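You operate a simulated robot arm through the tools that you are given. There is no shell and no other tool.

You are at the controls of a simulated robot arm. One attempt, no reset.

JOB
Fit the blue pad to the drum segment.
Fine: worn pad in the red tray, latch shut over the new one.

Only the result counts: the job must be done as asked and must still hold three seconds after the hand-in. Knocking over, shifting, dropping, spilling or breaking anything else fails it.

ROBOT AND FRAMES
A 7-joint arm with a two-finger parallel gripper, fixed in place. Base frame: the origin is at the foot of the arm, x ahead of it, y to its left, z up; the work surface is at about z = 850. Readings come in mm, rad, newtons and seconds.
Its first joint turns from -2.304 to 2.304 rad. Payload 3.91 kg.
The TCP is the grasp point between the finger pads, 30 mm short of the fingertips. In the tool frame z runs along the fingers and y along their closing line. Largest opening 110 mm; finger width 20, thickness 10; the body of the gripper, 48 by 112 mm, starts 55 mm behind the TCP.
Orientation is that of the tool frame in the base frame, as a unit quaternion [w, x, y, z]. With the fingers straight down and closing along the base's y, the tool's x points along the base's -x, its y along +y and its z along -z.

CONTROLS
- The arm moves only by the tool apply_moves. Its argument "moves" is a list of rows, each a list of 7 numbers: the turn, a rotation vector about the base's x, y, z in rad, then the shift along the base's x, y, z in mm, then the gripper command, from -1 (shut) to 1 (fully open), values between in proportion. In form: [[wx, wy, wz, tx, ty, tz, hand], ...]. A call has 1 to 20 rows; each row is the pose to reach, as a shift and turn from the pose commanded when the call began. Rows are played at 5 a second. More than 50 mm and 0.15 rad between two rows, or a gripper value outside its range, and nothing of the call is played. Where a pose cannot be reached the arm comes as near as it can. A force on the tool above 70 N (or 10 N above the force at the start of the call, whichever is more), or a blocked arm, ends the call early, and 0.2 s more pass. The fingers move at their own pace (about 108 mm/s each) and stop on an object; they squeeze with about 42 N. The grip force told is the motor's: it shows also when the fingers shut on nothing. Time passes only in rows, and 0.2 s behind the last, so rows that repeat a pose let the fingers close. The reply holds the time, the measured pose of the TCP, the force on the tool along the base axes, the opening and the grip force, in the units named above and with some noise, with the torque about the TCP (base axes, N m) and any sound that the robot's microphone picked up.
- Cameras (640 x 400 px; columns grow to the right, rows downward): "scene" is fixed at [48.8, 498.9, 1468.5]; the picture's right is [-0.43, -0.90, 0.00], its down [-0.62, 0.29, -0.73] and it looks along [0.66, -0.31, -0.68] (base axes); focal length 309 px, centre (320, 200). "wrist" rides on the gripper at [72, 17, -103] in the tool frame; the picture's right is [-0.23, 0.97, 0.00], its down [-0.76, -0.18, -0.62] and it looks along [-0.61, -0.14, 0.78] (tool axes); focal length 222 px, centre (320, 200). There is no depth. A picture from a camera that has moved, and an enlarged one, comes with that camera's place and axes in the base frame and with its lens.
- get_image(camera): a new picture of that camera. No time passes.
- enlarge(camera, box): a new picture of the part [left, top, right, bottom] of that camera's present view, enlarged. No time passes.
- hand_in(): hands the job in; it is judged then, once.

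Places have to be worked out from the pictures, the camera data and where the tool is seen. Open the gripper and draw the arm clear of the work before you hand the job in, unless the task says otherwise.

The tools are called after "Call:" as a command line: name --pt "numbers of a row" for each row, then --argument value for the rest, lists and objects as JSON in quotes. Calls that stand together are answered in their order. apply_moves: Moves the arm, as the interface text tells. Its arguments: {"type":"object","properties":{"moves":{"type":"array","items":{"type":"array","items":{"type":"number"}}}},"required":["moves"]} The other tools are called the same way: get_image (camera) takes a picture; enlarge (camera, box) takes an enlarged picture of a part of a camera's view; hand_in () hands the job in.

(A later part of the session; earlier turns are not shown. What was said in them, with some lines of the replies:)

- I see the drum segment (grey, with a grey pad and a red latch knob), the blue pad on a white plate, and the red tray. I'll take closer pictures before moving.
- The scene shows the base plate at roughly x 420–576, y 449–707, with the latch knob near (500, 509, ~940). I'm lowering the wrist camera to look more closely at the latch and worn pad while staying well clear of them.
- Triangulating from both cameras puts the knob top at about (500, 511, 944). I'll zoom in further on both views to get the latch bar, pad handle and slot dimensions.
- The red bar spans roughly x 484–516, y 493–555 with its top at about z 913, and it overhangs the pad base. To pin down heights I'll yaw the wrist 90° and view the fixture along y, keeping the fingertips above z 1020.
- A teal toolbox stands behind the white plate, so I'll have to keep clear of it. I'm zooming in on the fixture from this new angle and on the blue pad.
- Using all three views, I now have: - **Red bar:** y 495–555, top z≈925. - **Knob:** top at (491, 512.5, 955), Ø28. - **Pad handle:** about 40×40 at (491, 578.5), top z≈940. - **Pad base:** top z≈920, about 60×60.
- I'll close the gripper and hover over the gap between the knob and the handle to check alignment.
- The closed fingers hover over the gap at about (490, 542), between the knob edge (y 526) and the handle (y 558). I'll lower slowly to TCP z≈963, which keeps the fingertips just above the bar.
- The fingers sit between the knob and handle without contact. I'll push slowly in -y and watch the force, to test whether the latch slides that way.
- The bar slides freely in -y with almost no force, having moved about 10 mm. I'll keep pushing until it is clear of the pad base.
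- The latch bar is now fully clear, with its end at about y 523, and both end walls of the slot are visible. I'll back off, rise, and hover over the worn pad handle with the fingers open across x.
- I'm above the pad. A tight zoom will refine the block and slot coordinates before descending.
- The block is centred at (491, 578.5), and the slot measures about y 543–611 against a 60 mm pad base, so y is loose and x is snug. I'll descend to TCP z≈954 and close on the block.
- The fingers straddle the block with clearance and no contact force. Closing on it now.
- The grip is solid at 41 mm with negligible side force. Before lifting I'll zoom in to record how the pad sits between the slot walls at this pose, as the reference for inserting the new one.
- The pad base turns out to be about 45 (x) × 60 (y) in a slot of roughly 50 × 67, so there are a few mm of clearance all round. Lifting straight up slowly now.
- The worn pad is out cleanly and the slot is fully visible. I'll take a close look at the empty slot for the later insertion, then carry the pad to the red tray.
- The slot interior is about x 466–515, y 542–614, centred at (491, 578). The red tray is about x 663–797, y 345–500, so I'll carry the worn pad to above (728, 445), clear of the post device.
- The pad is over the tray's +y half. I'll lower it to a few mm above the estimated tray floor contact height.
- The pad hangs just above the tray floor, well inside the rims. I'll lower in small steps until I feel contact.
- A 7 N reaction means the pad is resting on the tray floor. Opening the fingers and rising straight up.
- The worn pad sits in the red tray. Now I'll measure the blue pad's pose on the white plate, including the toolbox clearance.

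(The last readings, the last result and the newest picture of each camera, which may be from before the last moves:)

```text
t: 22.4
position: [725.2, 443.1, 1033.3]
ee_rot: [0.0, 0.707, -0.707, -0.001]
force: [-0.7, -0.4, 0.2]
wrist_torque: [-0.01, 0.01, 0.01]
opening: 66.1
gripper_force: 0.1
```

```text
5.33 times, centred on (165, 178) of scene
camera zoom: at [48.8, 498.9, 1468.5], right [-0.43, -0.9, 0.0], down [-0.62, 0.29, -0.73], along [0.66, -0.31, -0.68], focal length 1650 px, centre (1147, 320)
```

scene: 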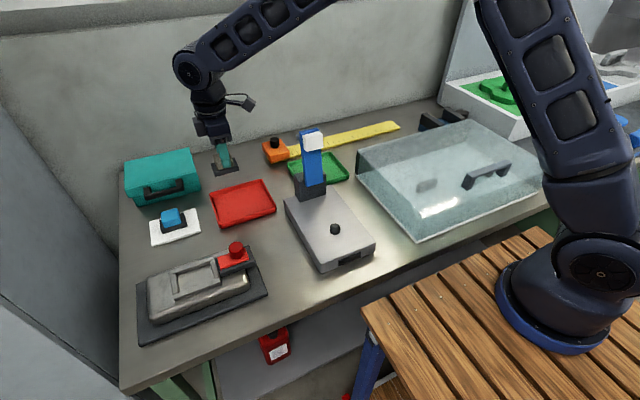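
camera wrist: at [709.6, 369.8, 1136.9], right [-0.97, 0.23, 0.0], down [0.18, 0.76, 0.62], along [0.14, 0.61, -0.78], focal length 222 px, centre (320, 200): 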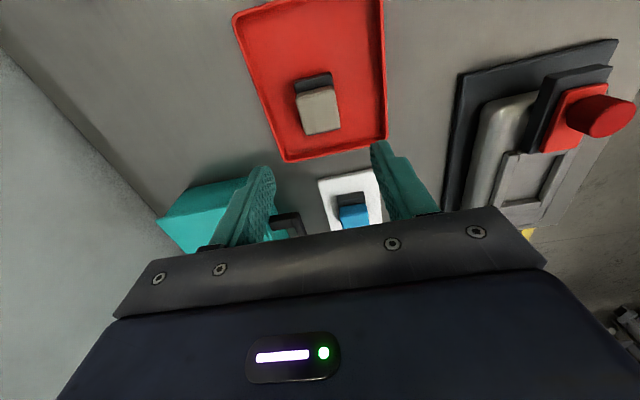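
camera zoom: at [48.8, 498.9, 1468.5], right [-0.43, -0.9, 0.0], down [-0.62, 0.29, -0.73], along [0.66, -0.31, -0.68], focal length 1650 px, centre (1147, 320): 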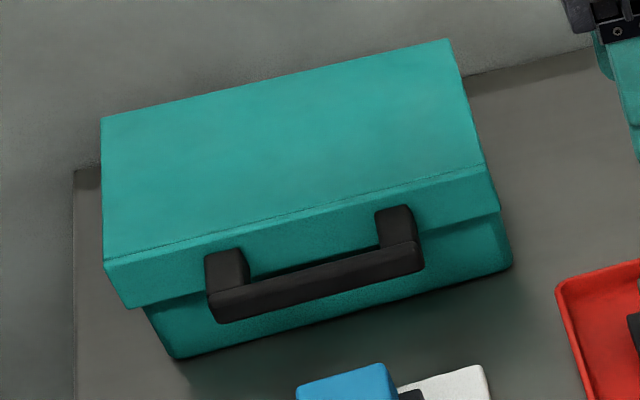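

The blue block is centred near (712, 609) with its top at z≈900, in the same orientation as the slot needs. The toolbox handle reaches to x≈800, which leaves clearance. I'll hover above the blue pad to refine this.

Call:
apply_moves --pt "0 0 0 -3 20 0 0.2" --pt "0 0 0 -6 55 0 0.3" --pt "0 0 0 -9 90 0 0.3" --pt "0 0 0 -12 125 0 0.3" --pt "0 0 0 -15 155 0 0.3" --pt "0 0 0 -16 167 0 0.3" --pt "0 0 0 -16 167 -30 0.3" --pt "0 0 0 -16 167 -60 0.3" --pt "0 0 0 -16 167 -60 0.3"

Call:
get_image --camera "wrist"

Call:
get_image --camera "scene"

Call:
enlarge --camera "wrist" --box '[250, 50, 400, 210]'

```text
t: 24.4
position: [711.1, 609.8, 974.7]
ee_rot: [0.0, -0.707, 0.707, 0.0]
force: [-0.1, 0.1, -0.6]
wrist_torque: [0.0, 0.01, 0.0]
opening: 71.4
gripper_force: 0.0
```

```text
taken
camera wrist: at [695.1, 537.6, 1078.2], right [-0.97, 0.23, 0.0], down [0.18, 0.76, 0.62], along [0.14, 0.61, -0.78], focal length 222 px, centre (320, 200)
```

wrist: 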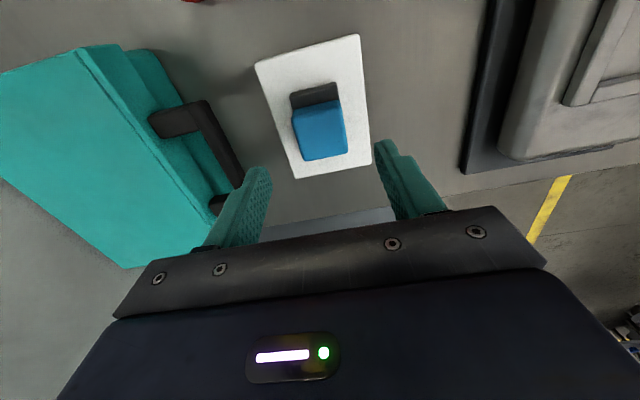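

```text
taken
```

scene: 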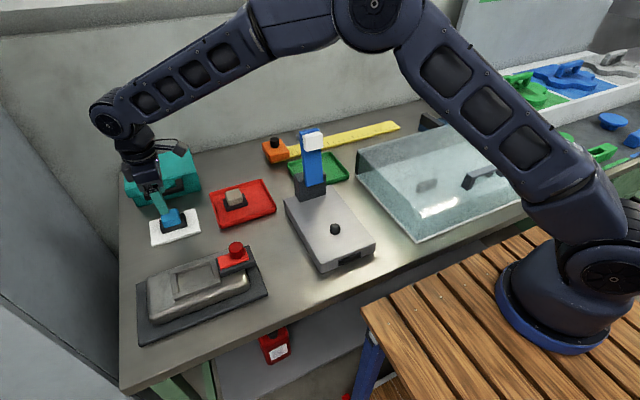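

```text
2.50 times, centred on (325, 130) of wrist
camera zoom: at [695.1, 537.6, 1078.2], right [-0.97, 0.23, 0.0], down [0.18, 0.76, 0.62], along [0.14, 0.61, -0.78], focal length 555 px, centre (308, 375)
```

zoom: 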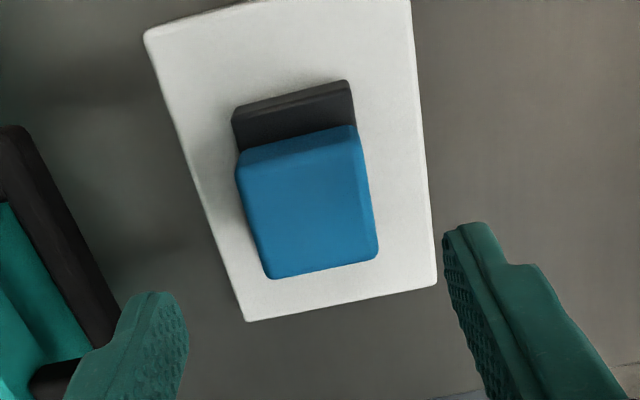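

The block is centred at (711.5, 609.5) relative to my commanded (712, 609), so alignment is within about 1 mm. I'll descend to TCP z≈914 and close.

Call:
apply_moves --pt "0 0 0 -0.5 0.5 -20 0.3" --pt "0 0 0 -0.5 0.5 -38 0.3" --pt "0 0 0 -0.5 0.5 -50 0.3" --pt "0 0 0 -0.5 0.5 -56 0.3" --pt "0 0 0 -0.5 0.5 -59.5 0.3" --pt "0 0 0 -0.5 0.5 -59.5 0.3"

Call:
enlarge --camera "scene" --box '[130, 180, 220, 250]'

Call:
enlarge --camera "wrist" --box '[240, 40, 420, 220]'

```text
t: 25.8
position: [711.0, 609.1, 913.3]
ee_rot: [0.0, 0.707, -0.707, 0.0]
force: [0.0, 0.8, 0.4]
wrist_torque: [-0.01, 0.0, 0.04]
opening: 71.3
gripper_force: 0.1
```

```text
5.71 times, centred on (175, 215) of scene
camera zoom: at [48.8, 498.9, 1468.5], right [-0.43, -0.9, 0.0], down [-0.62, 0.29, -0.73], along [0.66, -0.31, -0.68], focal length 1768 px, centre (1149, 114)
```

zoom: 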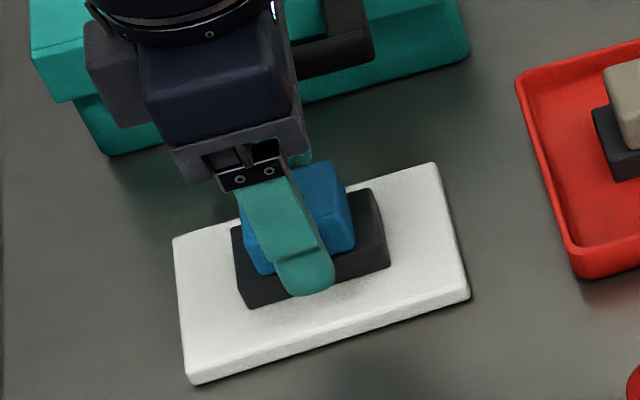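

```text
2.22 times, centred on (330, 130) of wrist
camera zoom: at [694.5, 536.2, 1017.6], right [-0.97, 0.23, 0.0], down [0.18, 0.76, 0.62], along [0.14, 0.61, -0.78], focal length 494 px, centre (298, 356)
```

zoom: 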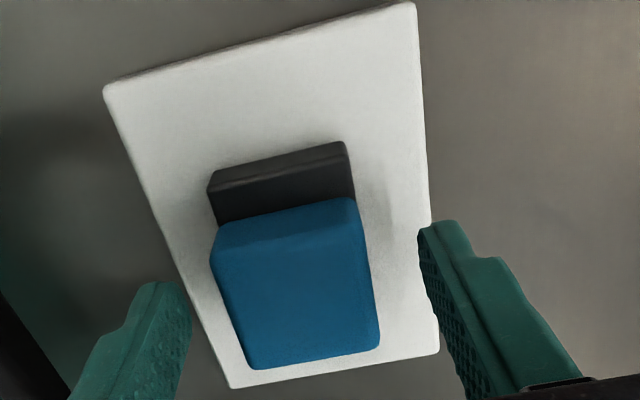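

Fingers straddle the blue block symmetrically with no contact. Closing on it.

Call:
apply_moves --pt "0 0 0 0 0 0 0" --pt "0 0 0 0 0 0 -0.25" --pt "0 0 0 0 0 0 -1" --pt "0 0 0 0 0 0 -1" --pt "0 0 0 0 0 0 -1"

Call:
enlarge --camera "wrist" --box '[240, 40, 420, 220]'

```text
t: 27.0
position: [710.2, 606.8, 914.7]
ee_rot: [0.0, 0.707, -0.707, -0.001]
force: [-0.3, 0.3, -0.4]
wrist_torque: [0.04, -0.03, -0.02]
opening: 41.1
gripper_force: 42.7
```

```text
2.22 times, centred on (330, 130) of wrist
camera zoom: at [694.6, 536.2, 1017.6], right [-0.97, 0.23, 0.0], down [0.18, 0.76, 0.62], along [0.14, 0.61, -0.78], focal length 494 px, centre (298, 356)
```

zoom: 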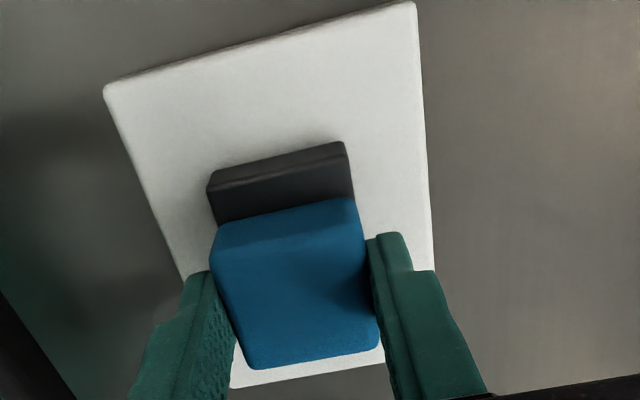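

The grip matches the worn pad's grip geometry in the image to within about 1 mm. Lifting straight up and checking the white plate stays put.

Call:
apply_moves --pt "0 0 0 0 0 4 -1" --pt "0 0 0 0 0 10 -1" --pt "0 0 0 0 0 22 -1" --pt "0 0 0 0 0 45 -1" --pt "0 0 0 0 0 75 -1" --pt "0 0 0 0 0 105 -1" --pt "0 0 0 0 0 120 -1" --pt "0 0 0 0 0 120 -1"

Call:
get_image --camera "scene"

Call:
get_image --camera "wrist"

```text
t: 28.8
position: [711.5, 610.0, 1034.2]
ee_rot: [0.001, -0.707, 0.707, 0.001]
force: [-0.7, -0.1, -0.2]
wrist_torque: [0.02, -0.05, 0.02]
opening: 40.8
gripper_force: 41.7
```

```text
taken
```

scene: 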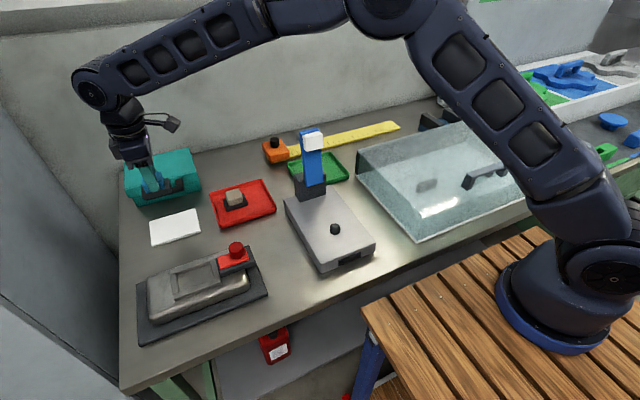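

```text
taken
camera wrist: at [694.7, 537.2, 1137.3], right [-0.97, 0.23, 0.0], down [0.18, 0.76, 0.62], along [0.14, 0.61, -0.78], focal length 222 px, centre (320, 200)
```

wrist: 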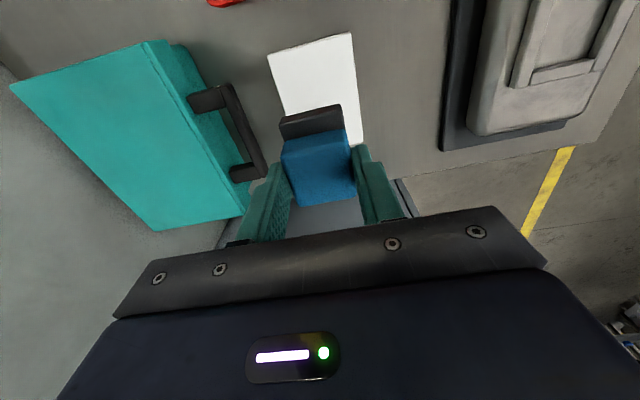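

The blue pad is lifted and the white plate has not moved. Carrying it over the slot at (491, 578.5) at safe height.

Call:
apply_moves --pt "0 0 0 -12 -2 0 -1" --pt "0 0 0 -42 -6 0 -1" --pt "0 0 0 -77 -11 0 -1" --pt "0 0 0 -112 -16 0 -1" --pt "0 0 0 -147 -21 0 -1" --pt "0 0 0 -180 -26 0 -1" --pt "0 0 0 -206 -29 0 -1" --pt "0 0 0 -218 -31 0 -1" --pt "0 0 0 -220.5 -31 0 -1" --pt "0 0 0 -220.5 -31 0 -1"

Call:
enlarge --camera "scene" --box '[130, 190, 270, 310]'

Call:
get_image --camera "wrist"

```text
t: 31.0
position: [489.9, 578.6, 1033.1]
ee_rot: [0.0, -0.707, 0.707, -0.001]
force: [0.8, -0.3, -0.3]
wrist_torque: [-0.02, -0.02, -0.01]
opening: 41.0
gripper_force: 41.7
```

```text
3.33 times, centred on (200, 250) of scene
camera zoom: at [48.8, 498.9, 1468.5], right [-0.43, -0.9, 0.0], down [-0.62, 0.29, -0.73], along [0.66, -0.31, -0.68], focal length 1031 px, centre (720, 33)
```

zoom: 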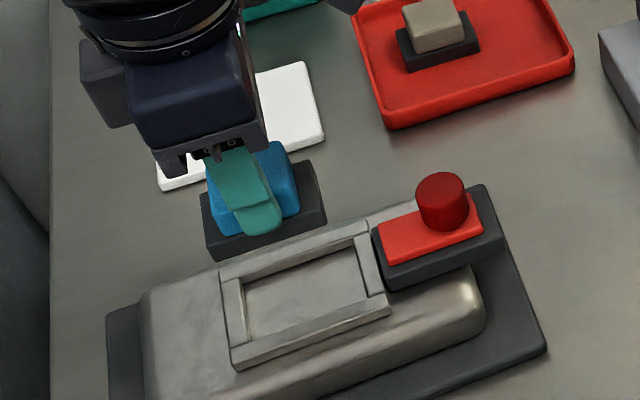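

```text
taken
camera wrist: at [474.1, 506.3, 1136.9], right [-0.97, 0.23, 0.0], down [0.18, 0.76, 0.62], along [0.14, 0.61, -0.78], focal length 222 px, centre (320, 200)
```

wrist: 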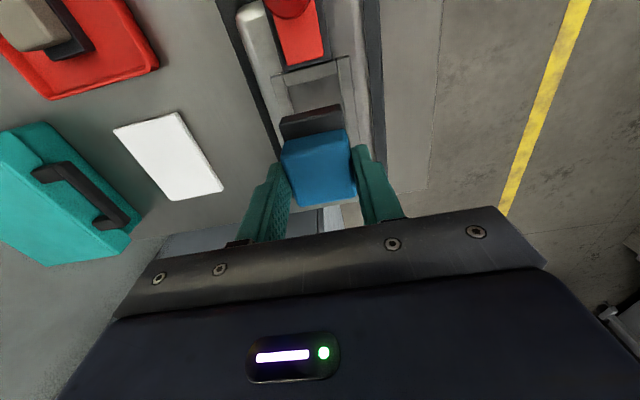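

The pad's image position matches where the worn pad was right after lifting. I'll descend to just above the slot rim and check the alignment.

Call:
apply_moves --pt "0 0 0 0 0 -18 -1" --pt "0 0 0 0 0 -36 -1" --pt "0 0 0 0 0 -52 -1" --pt "0 0 0 0 0 -62 -1" --pt "0 0 0 0 0 -67 -1" --pt "0 0 0 0 0 -67 -1"

Call:
enlarge --camera "scene" --box '[165, 235, 245, 300]'

Call:
enlarge --camera "wrist" --box '[280, 50, 380, 150]'

```text
t: 32.4
position: [489.1, 577.9, 966.2]
ee_rot: [0.0, -0.707, 0.707, -0.001]
force: [-0.2, -0.1, -1.5]
wrist_torque: [-0.01, -0.03, 0.02]
opening: 40.9
gripper_force: 41.9
```

```text
6.15 times, centred on (205, 268) of scene
camera zoom: at [48.8, 498.9, 1468.5], right [-0.43, -0.9, 0.0], down [-0.62, 0.29, -0.73], along [0.66, -0.31, -0.68], focal length 1904 px, centre (1028, -215)
```

zoom: 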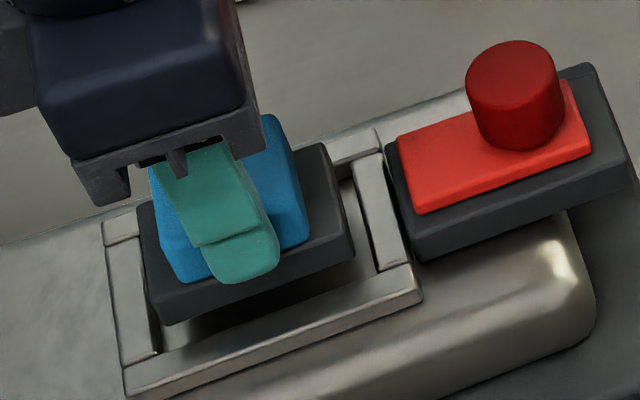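

```text
4.00 times, centred on (330, 100) of wrist
camera zoom: at [473.9, 506.1, 1070.4], right [-0.97, 0.23, 0.0], down [0.18, 0.76, 0.62], along [0.14, 0.61, -0.78], focal length 888 px, centre (280, 600)
```

zoom: 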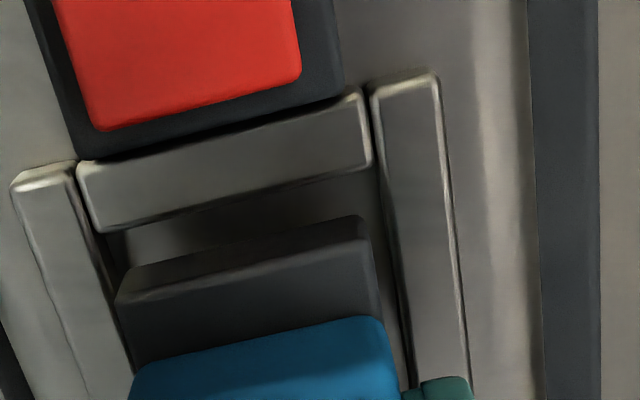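

The gaps on both x sides look equal at about 3 mm, so the pad is centred. Inserting slowly while watching for contact.

Call:
apply_moves --pt "0 0 0 0 0 -3 -1" --pt "0 0 0 0 0 -6 -1" --pt "0 0 0 0 0 -9 -1" --pt "0 0 0 0 0 -11 -1" --pt "0 0 0 0 0 -11 -1"

Call:
enlarge --camera "scene" --box '[165, 235, 245, 300]'

Call:
enlarge --camera "wrist" --box '[280, 50, 380, 150]'

```text
t: 33.6
position: [489.7, 578.8, 956.4]
ee_rot: [-0.001, -0.707, 0.707, 0.0]
force: [-0.1, 0.7, -0.1]
wrist_torque: [-0.01, 0.0, -0.01]
opening: 40.6
gripper_force: 42.5
```

```text
6.15 times, centred on (205, 268) of scene
camera zoom: at [48.8, 498.9, 1468.5], right [-0.43, -0.9, 0.0], down [-0.62, 0.29, -0.73], along [0.66, -0.31, -0.68], focal length 1904 px, centre (1028, -215)
```

zoom: 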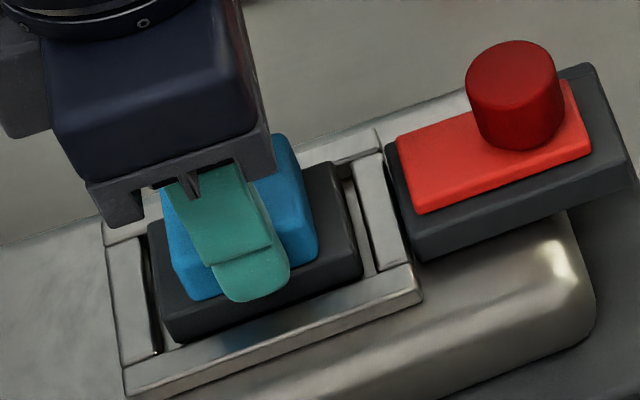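

```text
4.00 times, centred on (330, 100) of wrist
camera zoom: at [474.2, 505.9, 1059.4], right [-0.97, 0.23, 0.0], down [0.18, 0.76, 0.62], along [0.14, 0.61, -0.78], focal length 888 px, centre (280, 600)
```

zoom: 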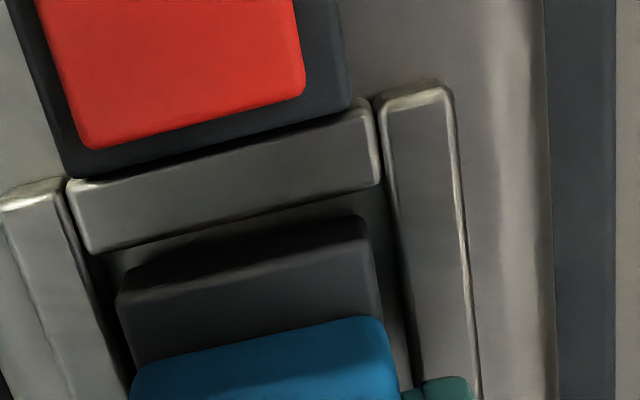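

The pad is between the walls with no contact force. I'll lower the last couple of mm in 1 mm steps until it seats.

Call:
apply_moves --pt "0 0 0 0 0 -1 -1" --pt "0 0 0 0 0 -2 -1" --pt "0 0 0 0 0 -2 -1"

```text
t: 34.4
position: [490.2, 577.5, 954.1]
ee_rot: [0.001, -0.707, 0.707, 0.0]
force: [0.6, 0.1, -1.0]
wrist_torque: [-0.01, 0.02, -0.04]
opening: 40.8
gripper_force: 41.9
```

No contact yet at TCP z≈954. Continuing in 0.5–1 mm steps.

Call:
apply_moves --pt "0 0 0 0 0 -0.7 -1" --pt "0 0 0 0 0 -1.4 -1" --pt "0 0 0 0 0 -1.4 -1"

```text
t: 35.2
position: [490.5, 578.5, 953.1]
ee_rot: [0.0, -0.707, 0.707, 0.0]
force: [0.2, -0.1, -1.0]
wrist_torque: [-0.02, 0.0, -0.02]
opening: 40.9
gripper_force: 42.2
```

Still no contact at commanded z 952.6. A bit further.

Call:
apply_moves --pt "0 0 0 0 0 -0.7 -1" --pt "0 0 0 0 0 -1.4 -1" --pt "0 0 0 0 0 -1.4 -1"

Call:
enlarge --camera "scene" --box '[165, 235, 245, 300]'

Call:
enlarge --camera "wrist" --box '[280, 50, 380, 150]'

```text
t: 36.0
position: [490.5, 577.5, 952.8]
ee_rot: [0.001, -0.707, 0.707, 0.0]
force: [2.2, 0.0, 12.2]
wrist_torque: [-0.2, -0.04, 0.0]
opening: 41.1
gripper_force: 42.0
```

```text
6.15 times, centred on (205, 268) of scene
camera zoom: at [48.8, 498.9, 1468.5], right [-0.43, -0.9, 0.0], down [-0.62, 0.29, -0.73], along [0.66, -0.31, -0.68], focal length 1904 px, centre (1028, -215)
```

zoom: 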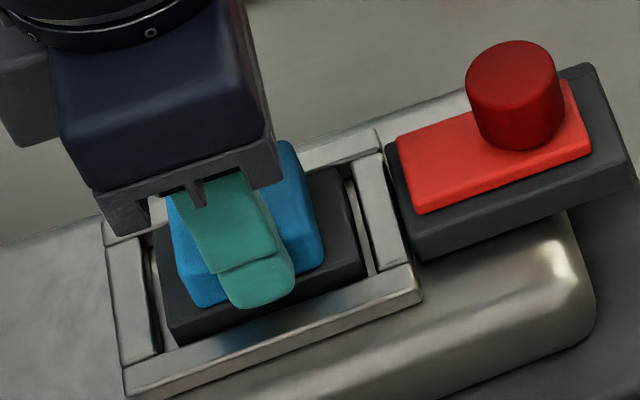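

```text
4.00 times, centred on (330, 100) of wrist
camera zoom: at [473.7, 505.1, 1055.5], right [-0.97, 0.23, 0.0], down [0.18, 0.76, 0.62], along [0.14, 0.61, -0.78], focal length 888 px, centre (280, 600)
```

zoom: 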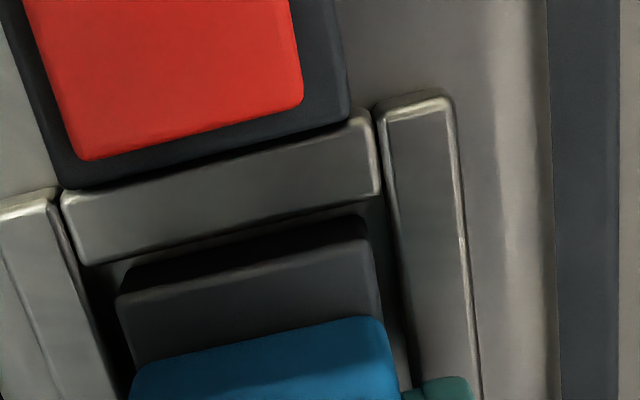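

A 12 N reaction shows the pad is seated on the slot floor. I'll relieve the pressure slightly, open the fingers, and rise.

Call:
apply_moves --pt "0 0 0 0 0 0.7 -1" --pt "0 0 0 0 0 0.7 -0.1" --pt "0 0 0 0 0 0.7 0.25" --pt "0 0 0 0 0 0.7 0.25" --pt "0 0 0 0 0 8 0.25" --pt "0 0 0 0 0 25 0.25" --pt "0 0 0 0 0 50 0.25" --pt "0 0 0 0 0 65 0.25" --pt "0 0 0 0 0 65 0.25"

Call:
enlarge --camera "scene" --box '[165, 235, 245, 300]'

Call:
enlarge --camera "wrist" --box '[260, 40, 400, 200]'

```text
t: 38.0
position: [488.6, 576.8, 1018.2]
ee_rot: [0.0, -0.707, 0.707, 0.0]
force: [-0.8, 0.2, -0.3]
wrist_torque: [0.01, 0.03, 0.0]
opening: 68.8
gripper_force: 0.1
```

```text
6.15 times, centred on (205, 268) of scene
camera zoom: at [48.8, 498.9, 1468.5], right [-0.43, -0.9, 0.0], down [-0.62, 0.29, -0.73], along [0.66, -0.31, -0.68], focal length 1904 px, centre (1028, -215)
```

zoom: 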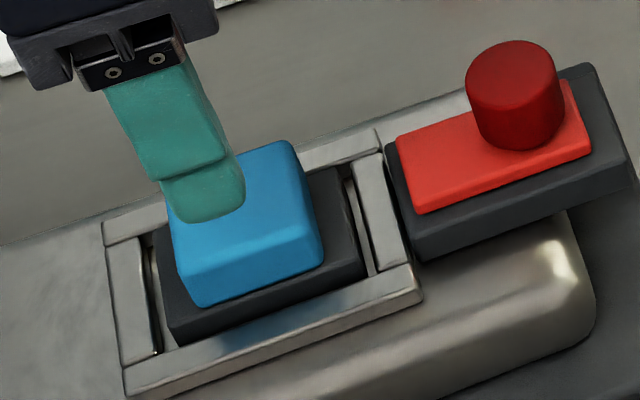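

```text
2.50 times, centred on (330, 120) of wrist
camera zoom: at [474.0, 504.8, 1121.3], right [-0.97, 0.23, 0.0], down [0.18, 0.76, 0.62], along [0.14, 0.61, -0.78], focal length 555 px, centre (295, 400)
```

zoom: 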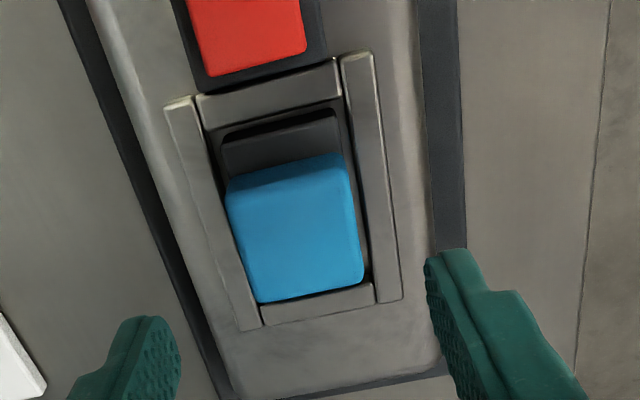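

The blue pad is seated squarely in the slot. Now I'll close the fingers and move around to the -y side of the knob, staying above it, to push the latch shut.

Call:
apply_moves --pt "0 0 0 0 0 0 -1" --pt "0 0 0 0 -25 0 -1" --pt "0 0 0 0 -60 0 -1" --pt "0 0 0 0 -95 0 -1" --pt "0 0 0 0 -120 0 -1" --pt "0 0 0 0 -130 0 -1" --pt "0 0 0 0 -130 0 -1"

Call:
enlarge --camera "scene" --box '[165, 215, 275, 295]'

Call:
get_image --camera "wrist"

```text
t: 39.6
position: [490.6, 447.0, 1015.1]
ee_rot: [0.0, 0.707, -0.707, 0.0]
force: [0.4, -0.3, 0.3]
wrist_torque: [0.0, 0.01, -0.05]
opening: 0.1
gripper_force: 37.8
```

```text
5.00 times, centred on (220, 255) of scene
camera zoom: at [48.8, 498.9, 1468.5], right [-0.43, -0.9, 0.0], down [-0.62, 0.29, -0.73], along [0.66, -0.31, -0.68], focal length 1547 px, centre (820, -75)
```

zoom: 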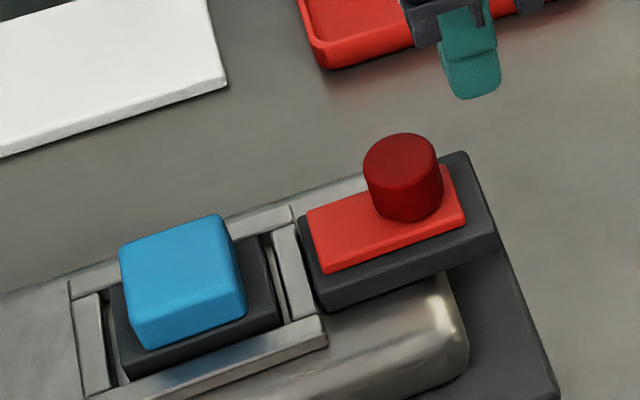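

```text
taken
camera wrist: at [474.6, 375.2, 1118.6], right [-0.97, 0.23, 0.0], down [0.18, 0.76, 0.62], along [0.14, 0.61, -0.78], focal length 222 px, centre (320, 200)
```

wrist: 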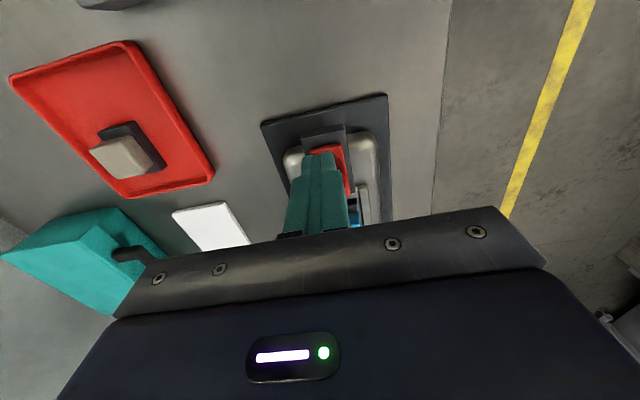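

The knob is at about y 483, with its -y edge near 469, and the fingers at y 438–458 are clear of it. Descending to TCP z≈963.

Call:
apply_moves --pt "0 0 0 0 0 -15 -1" --pt "0 0 0 0 0 -30 -1" --pt "0 0 0 0 0 -42 -1" --pt "0 0 0 0 0 -49 -1" --pt "0 0 0 0 0 -53 -1" --pt "0 0 0 0 0 -53 -1"

Call:
enlarge --camera "scene" --box '[165, 215, 275, 295]'

```text
t: 41.0
position: [488.3, 448.9, 962.4]
ee_rot: [0.0, 0.707, -0.707, 0.0]
force: [-0.3, -0.1, 1.0]
wrist_torque: [-0.01, -0.01, 0.01]
opening: 0.0
gripper_force: 38.3
```

```text
5.00 times, centred on (220, 255) of scene
camera zoom: at [48.8, 498.9, 1468.5], right [-0.43, -0.9, 0.0], down [-0.62, 0.29, -0.73], along [0.66, -0.31, -0.68], focal length 1547 px, centre (820, -75)
```

zoom: 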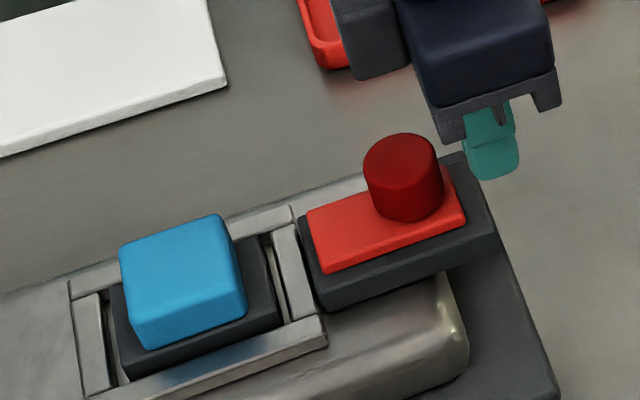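

The fingers are behind the knob. Pushing slowly in +y toward the pad.

Call:
apply_moves --pt "0 0 0 0 5 0 -1" --pt "0 0 0 0 10 0 -1" --pt "0 0 0 0 14 0 -1" --pt "0 0 0 0 18 0 -1" --pt "0 0 0 0 22 0 -1" --pt "0 0 0 0 26 0 -1" --pt "0 0 0 0 30 0 -1" --pt "0 0 0 0 30 0 -1"

Call:
enlarge --camera "scene" --box '[165, 215, 275, 295]'

```text
t: 42.8
position: [489.4, 478.7, 962.6]
ee_rot: [-0.001, -0.707, 0.708, 0.0]
force: [-1.1, 0.4, -0.1]
wrist_torque: [-0.01, 0.0, 0.01]
opening: 0.2
gripper_force: 37.8
```

```text
5.00 times, centred on (220, 255) of scene
camera zoom: at [48.8, 498.9, 1468.5], right [-0.43, -0.9, 0.0], down [-0.62, 0.29, -0.73], along [0.66, -0.31, -0.68], focal length 1547 px, centre (820, -75)
```

zoom: 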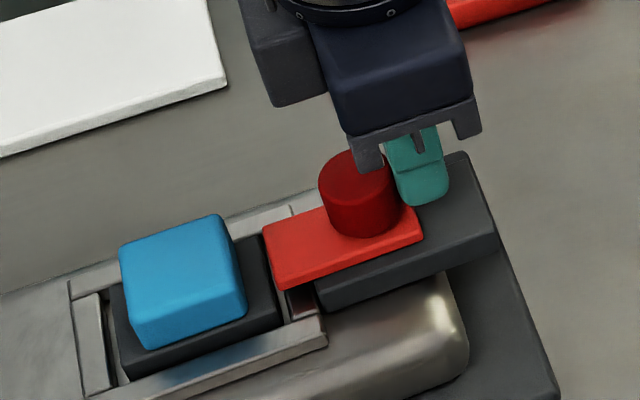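

The bar end has just reached the pad base, with negligible force. Continuing toward the originally closed position (finger TCP y≈488) in small steps.

Call:
apply_moves --pt "0 0 0 0 2 0 -1" --pt "0 0 0 0 4 0 -1" --pt "0 0 0 0 6 0 -1" --pt "0 0 0 0 8 0 -1" --pt "0 0 0 0 8 0 -1"

Call:
enlarge --camera "scene" --box '[165, 235, 245, 295]'

```text
t: 44.0
position: [489.7, 485.2, 963.2]
ee_rot: [0.0, -0.707, 0.707, 0.0]
force: [0.2, -0.2, -0.5]
wrist_torque: [0.01, 0.0, -0.01]
opening: 0.0
gripper_force: 37.4
```

```text
6.67 times, centred on (205, 265) of scene
camera zoom: at [48.8, 498.9, 1468.5], right [-0.43, -0.9, 0.0], down [-0.62, 0.29, -0.73], along [0.66, -0.31, -0.68], focal length 2063 px, centre (1087, -233)
```

zoom: 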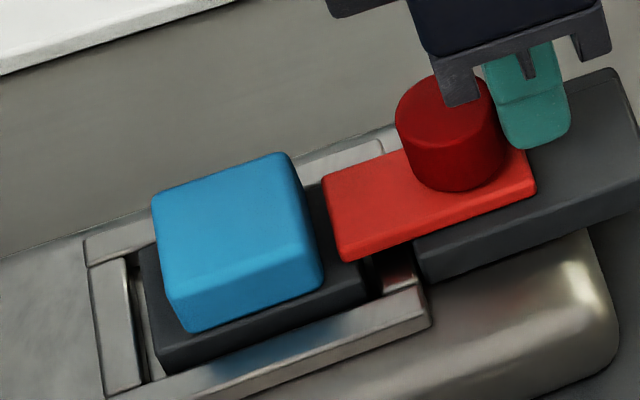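

Compared with the first picture, the bar still needs about 3.5 mm to reach its original closed position. Continuing in 1 mm steps and watching for a stop.

Call:
apply_moves --pt "0 0 0 0 1 0 -1" --pt "0 0 0 0 2 0 -1" --pt "0 0 0 0 3 0 -1" --pt "0 0 0 0 3 0 -1"

Call:
enlarge --camera "scene" --box '[165, 235, 245, 295]'

```text
t: 45.0
position: [489.5, 489.3, 962.8]
ee_rot: [-0.001, -0.707, 0.708, 0.0]
force: [-0.2, -0.8, -0.6]
wrist_torque: [-0.01, 0.0, 0.03]
opening: 0.0
gripper_force: 37.7
```

```text
6.67 times, centred on (205, 265) of scene
camera zoom: at [48.8, 498.9, 1468.5], right [-0.43, -0.9, 0.0], down [-0.62, 0.29, -0.73], along [0.66, -0.31, -0.68], focal length 2063 px, centre (1087, -233)
```

zoom: 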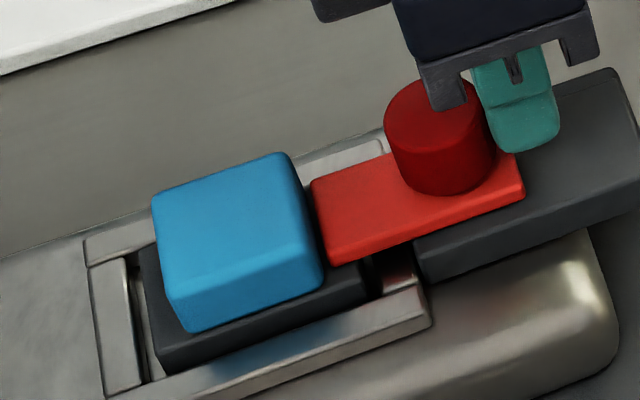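

The bar now coincides with its original closed position in the picture. I'll nudge 1.5 mm more to check whether it is against its end stop.

Call:
apply_moves --pt "0 0 0 0 0.5 0 -1" --pt "0 0 0 0 1 0 -1" --pt "0 0 0 0 1.5 0 -1" --pt "0 0 0 0 1.5 0 -1"

Call:
enlarge --camera "scene" --box '[165, 235, 245, 295]'

```text
t: 46.0
position: [488.4, 489.6, 963.1]
ee_rot: [0.0, -0.707, 0.708, -0.001]
force: [-4.0, -20.8, 2.0]
wrist_torque: [-0.32, 0.14, 0.03]
opening: 0.2
gripper_force: 37.5
```

```text
6.67 times, centred on (205, 265) of scene
camera zoom: at [48.8, 498.9, 1468.5], right [-0.43, -0.9, 0.0], down [-0.62, 0.29, -0.73], along [0.66, -0.31, -0.68], focal length 2063 px, centre (1087, -233)
```

zoom: 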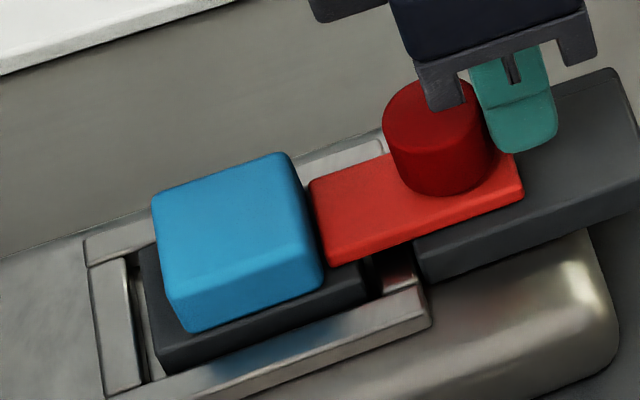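

A 20 N resisting force with no bar motion means the latch is against its end stop, and the blue pad hasn't shifted. I'll back off in -y and rise clear.

Call:
apply_moves --pt "0 0 0 0 -4 0 -1" --pt "0 0 0 0 -12 0 -1" --pt "0 0 0 0 -18 10 -1" --pt "0 0 0 0 -20 35 -1" --pt "0 0 0 0 -20 75 -1" --pt "0 0 0 0 -20 115 -1" --pt "0 0 0 0 -20 150 0" --pt "0 0 0 0 -20 170 0.5" --pt "0 0 0 0 -20 170 1" --pt "0 0 0 0 -20 170 1"

Call:
get_image --camera "scene"

Call:
enlarge --camera "scene" --box '[165, 235, 245, 295]'

Call:
get_image --camera "wrist"

```text
t: 48.2
position: [490.1, 467.4, 1133.8]
ee_rot: [0.0, -0.707, 0.707, 0.0]
force: [-1.2, -0.3, 0.2]
wrist_torque: [0.01, 0.02, 0.02]
opening: 110.2
gripper_force: 0.0
```

```text
taken
```

scene: 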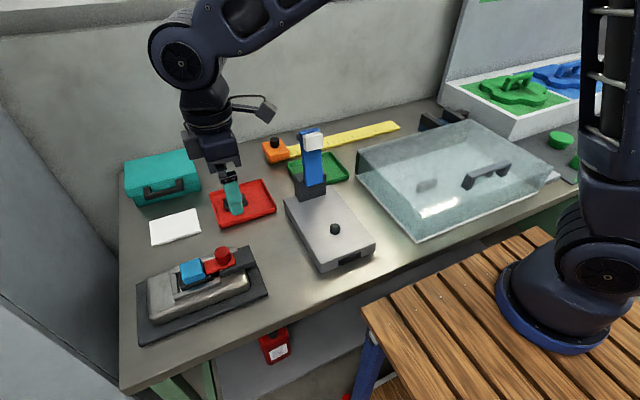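

```text
6.67 times, centred on (205, 265) of scene
camera zoom: at [48.8, 498.9, 1468.5], right [-0.43, -0.9, 0.0], down [-0.62, 0.29, -0.73], along [0.66, -0.31, -0.68], focal length 2063 px, centre (1087, -233)
```

zoom: 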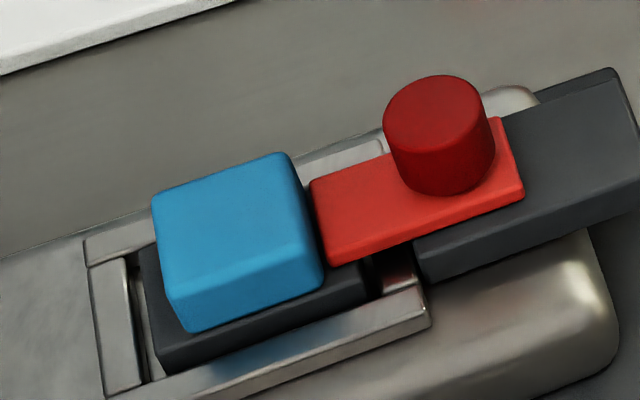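

```text
taken
camera wrist: at [474.3, 396.4, 1236.9], right [-0.97, 0.23, 0.0], down [0.18, 0.76, 0.62], along [0.14, 0.61, -0.78], focal length 222 px, centre (320, 200)
```

wrist: 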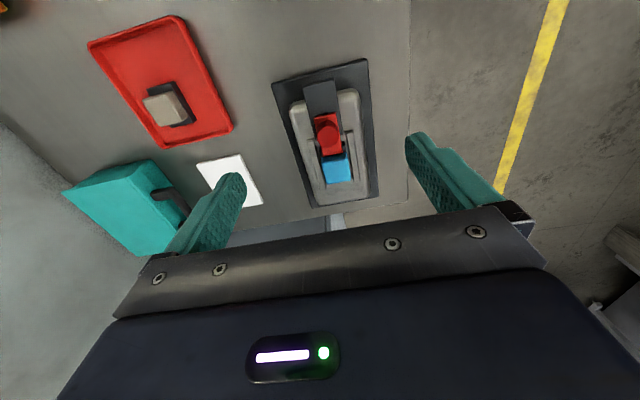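

The latch is shut over the blue pad, the worn pad is in the red tray, and the arm is clear with the gripper open. I'll wait a moment to confirm that nothing drifts.

Call:
apply_moves --pt "0 0 0 0 0 0 1" --pt "0 0 0 0 0 10 1" --pt "0 0 0 0 0 20 1" --pt "0 0 0 0 0 20 1" --pt "0 0 0 0 0 20 1" --pt "0 0 0 0 0 20 1" --pt "0 0 0 0 0 20 1" --pt "0 0 0 0 0 20 1"

Call:
enlarge --camera "scene" --box '[110, 140, 300, 310]'

Call:
enlarge --camera "scene" --box '[165, 235, 245, 295]'

```text
t: 50.0
position: [490.0, 469.5, 1154.1]
ee_rot: [0.001, 0.707, -0.707, 0.001]
force: [-0.3, 0.7, 0.0]
wrist_torque: [0.03, -0.01, 0.0]
opening: 110.2
gripper_force: 0.0
```

```text
2.35 times, centred on (205, 225) of scene
camera zoom: at [48.8, 498.9, 1468.5], right [-0.43, -0.9, 0.0], down [-0.62, 0.29, -0.73], along [0.66, -0.31, -0.68], focal length 728 px, centre (591, 141)
```

zoom: 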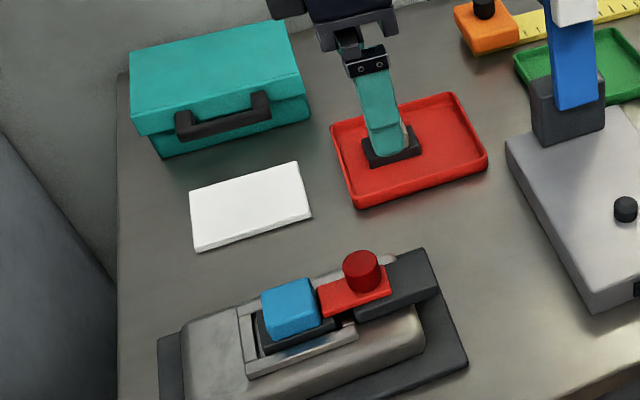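

```text
6.67 times, centred on (205, 265) of scene
camera zoom: at [48.8, 498.9, 1468.5], right [-0.43, -0.9, 0.0], down [-0.62, 0.29, -0.73], along [0.66, -0.31, -0.68], focal length 2063 px, centre (1087, -233)
```

zoom: 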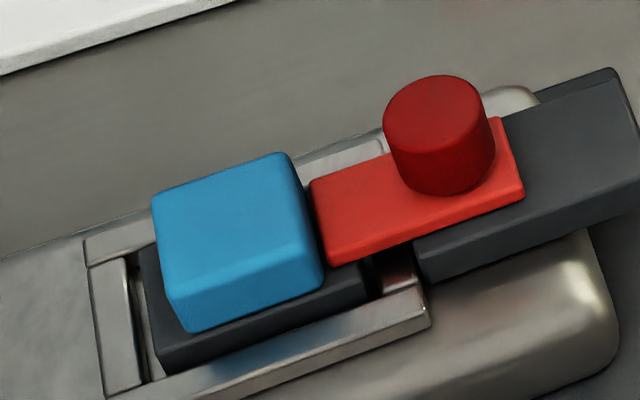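

Nothing has moved after nearly two seconds: the latch is shut over the blue pad, the worn pad is in the red tray, and everything else is where it was. Handing in.

Call:
hand_in

```text
The job is handed in.
```

The blue pad is fitted in the drum segment with the latch shut over it, and the worn pad is in the red tray. I've handed the job in, but the reply only confirmed receipt, so I don't have a verdict.

- **Blue pad:** it went into the slot centred and pressed back with about 12 N when it reached the slot floor.
- **Latch:** I pushed the bar back to where it was at the start. It met its end stop at about 20 N, and the pad did not shift.
- **Worn pad:** I lowered it until it touched the tray floor, then released it.
- **Surroundings:** the white plate, toolbox and other items looked unmoved in the last pictures, and nothing drifted in the nearly two seconds I waited before handing in.

The gripper was open and the arm well above the work at hand-in.
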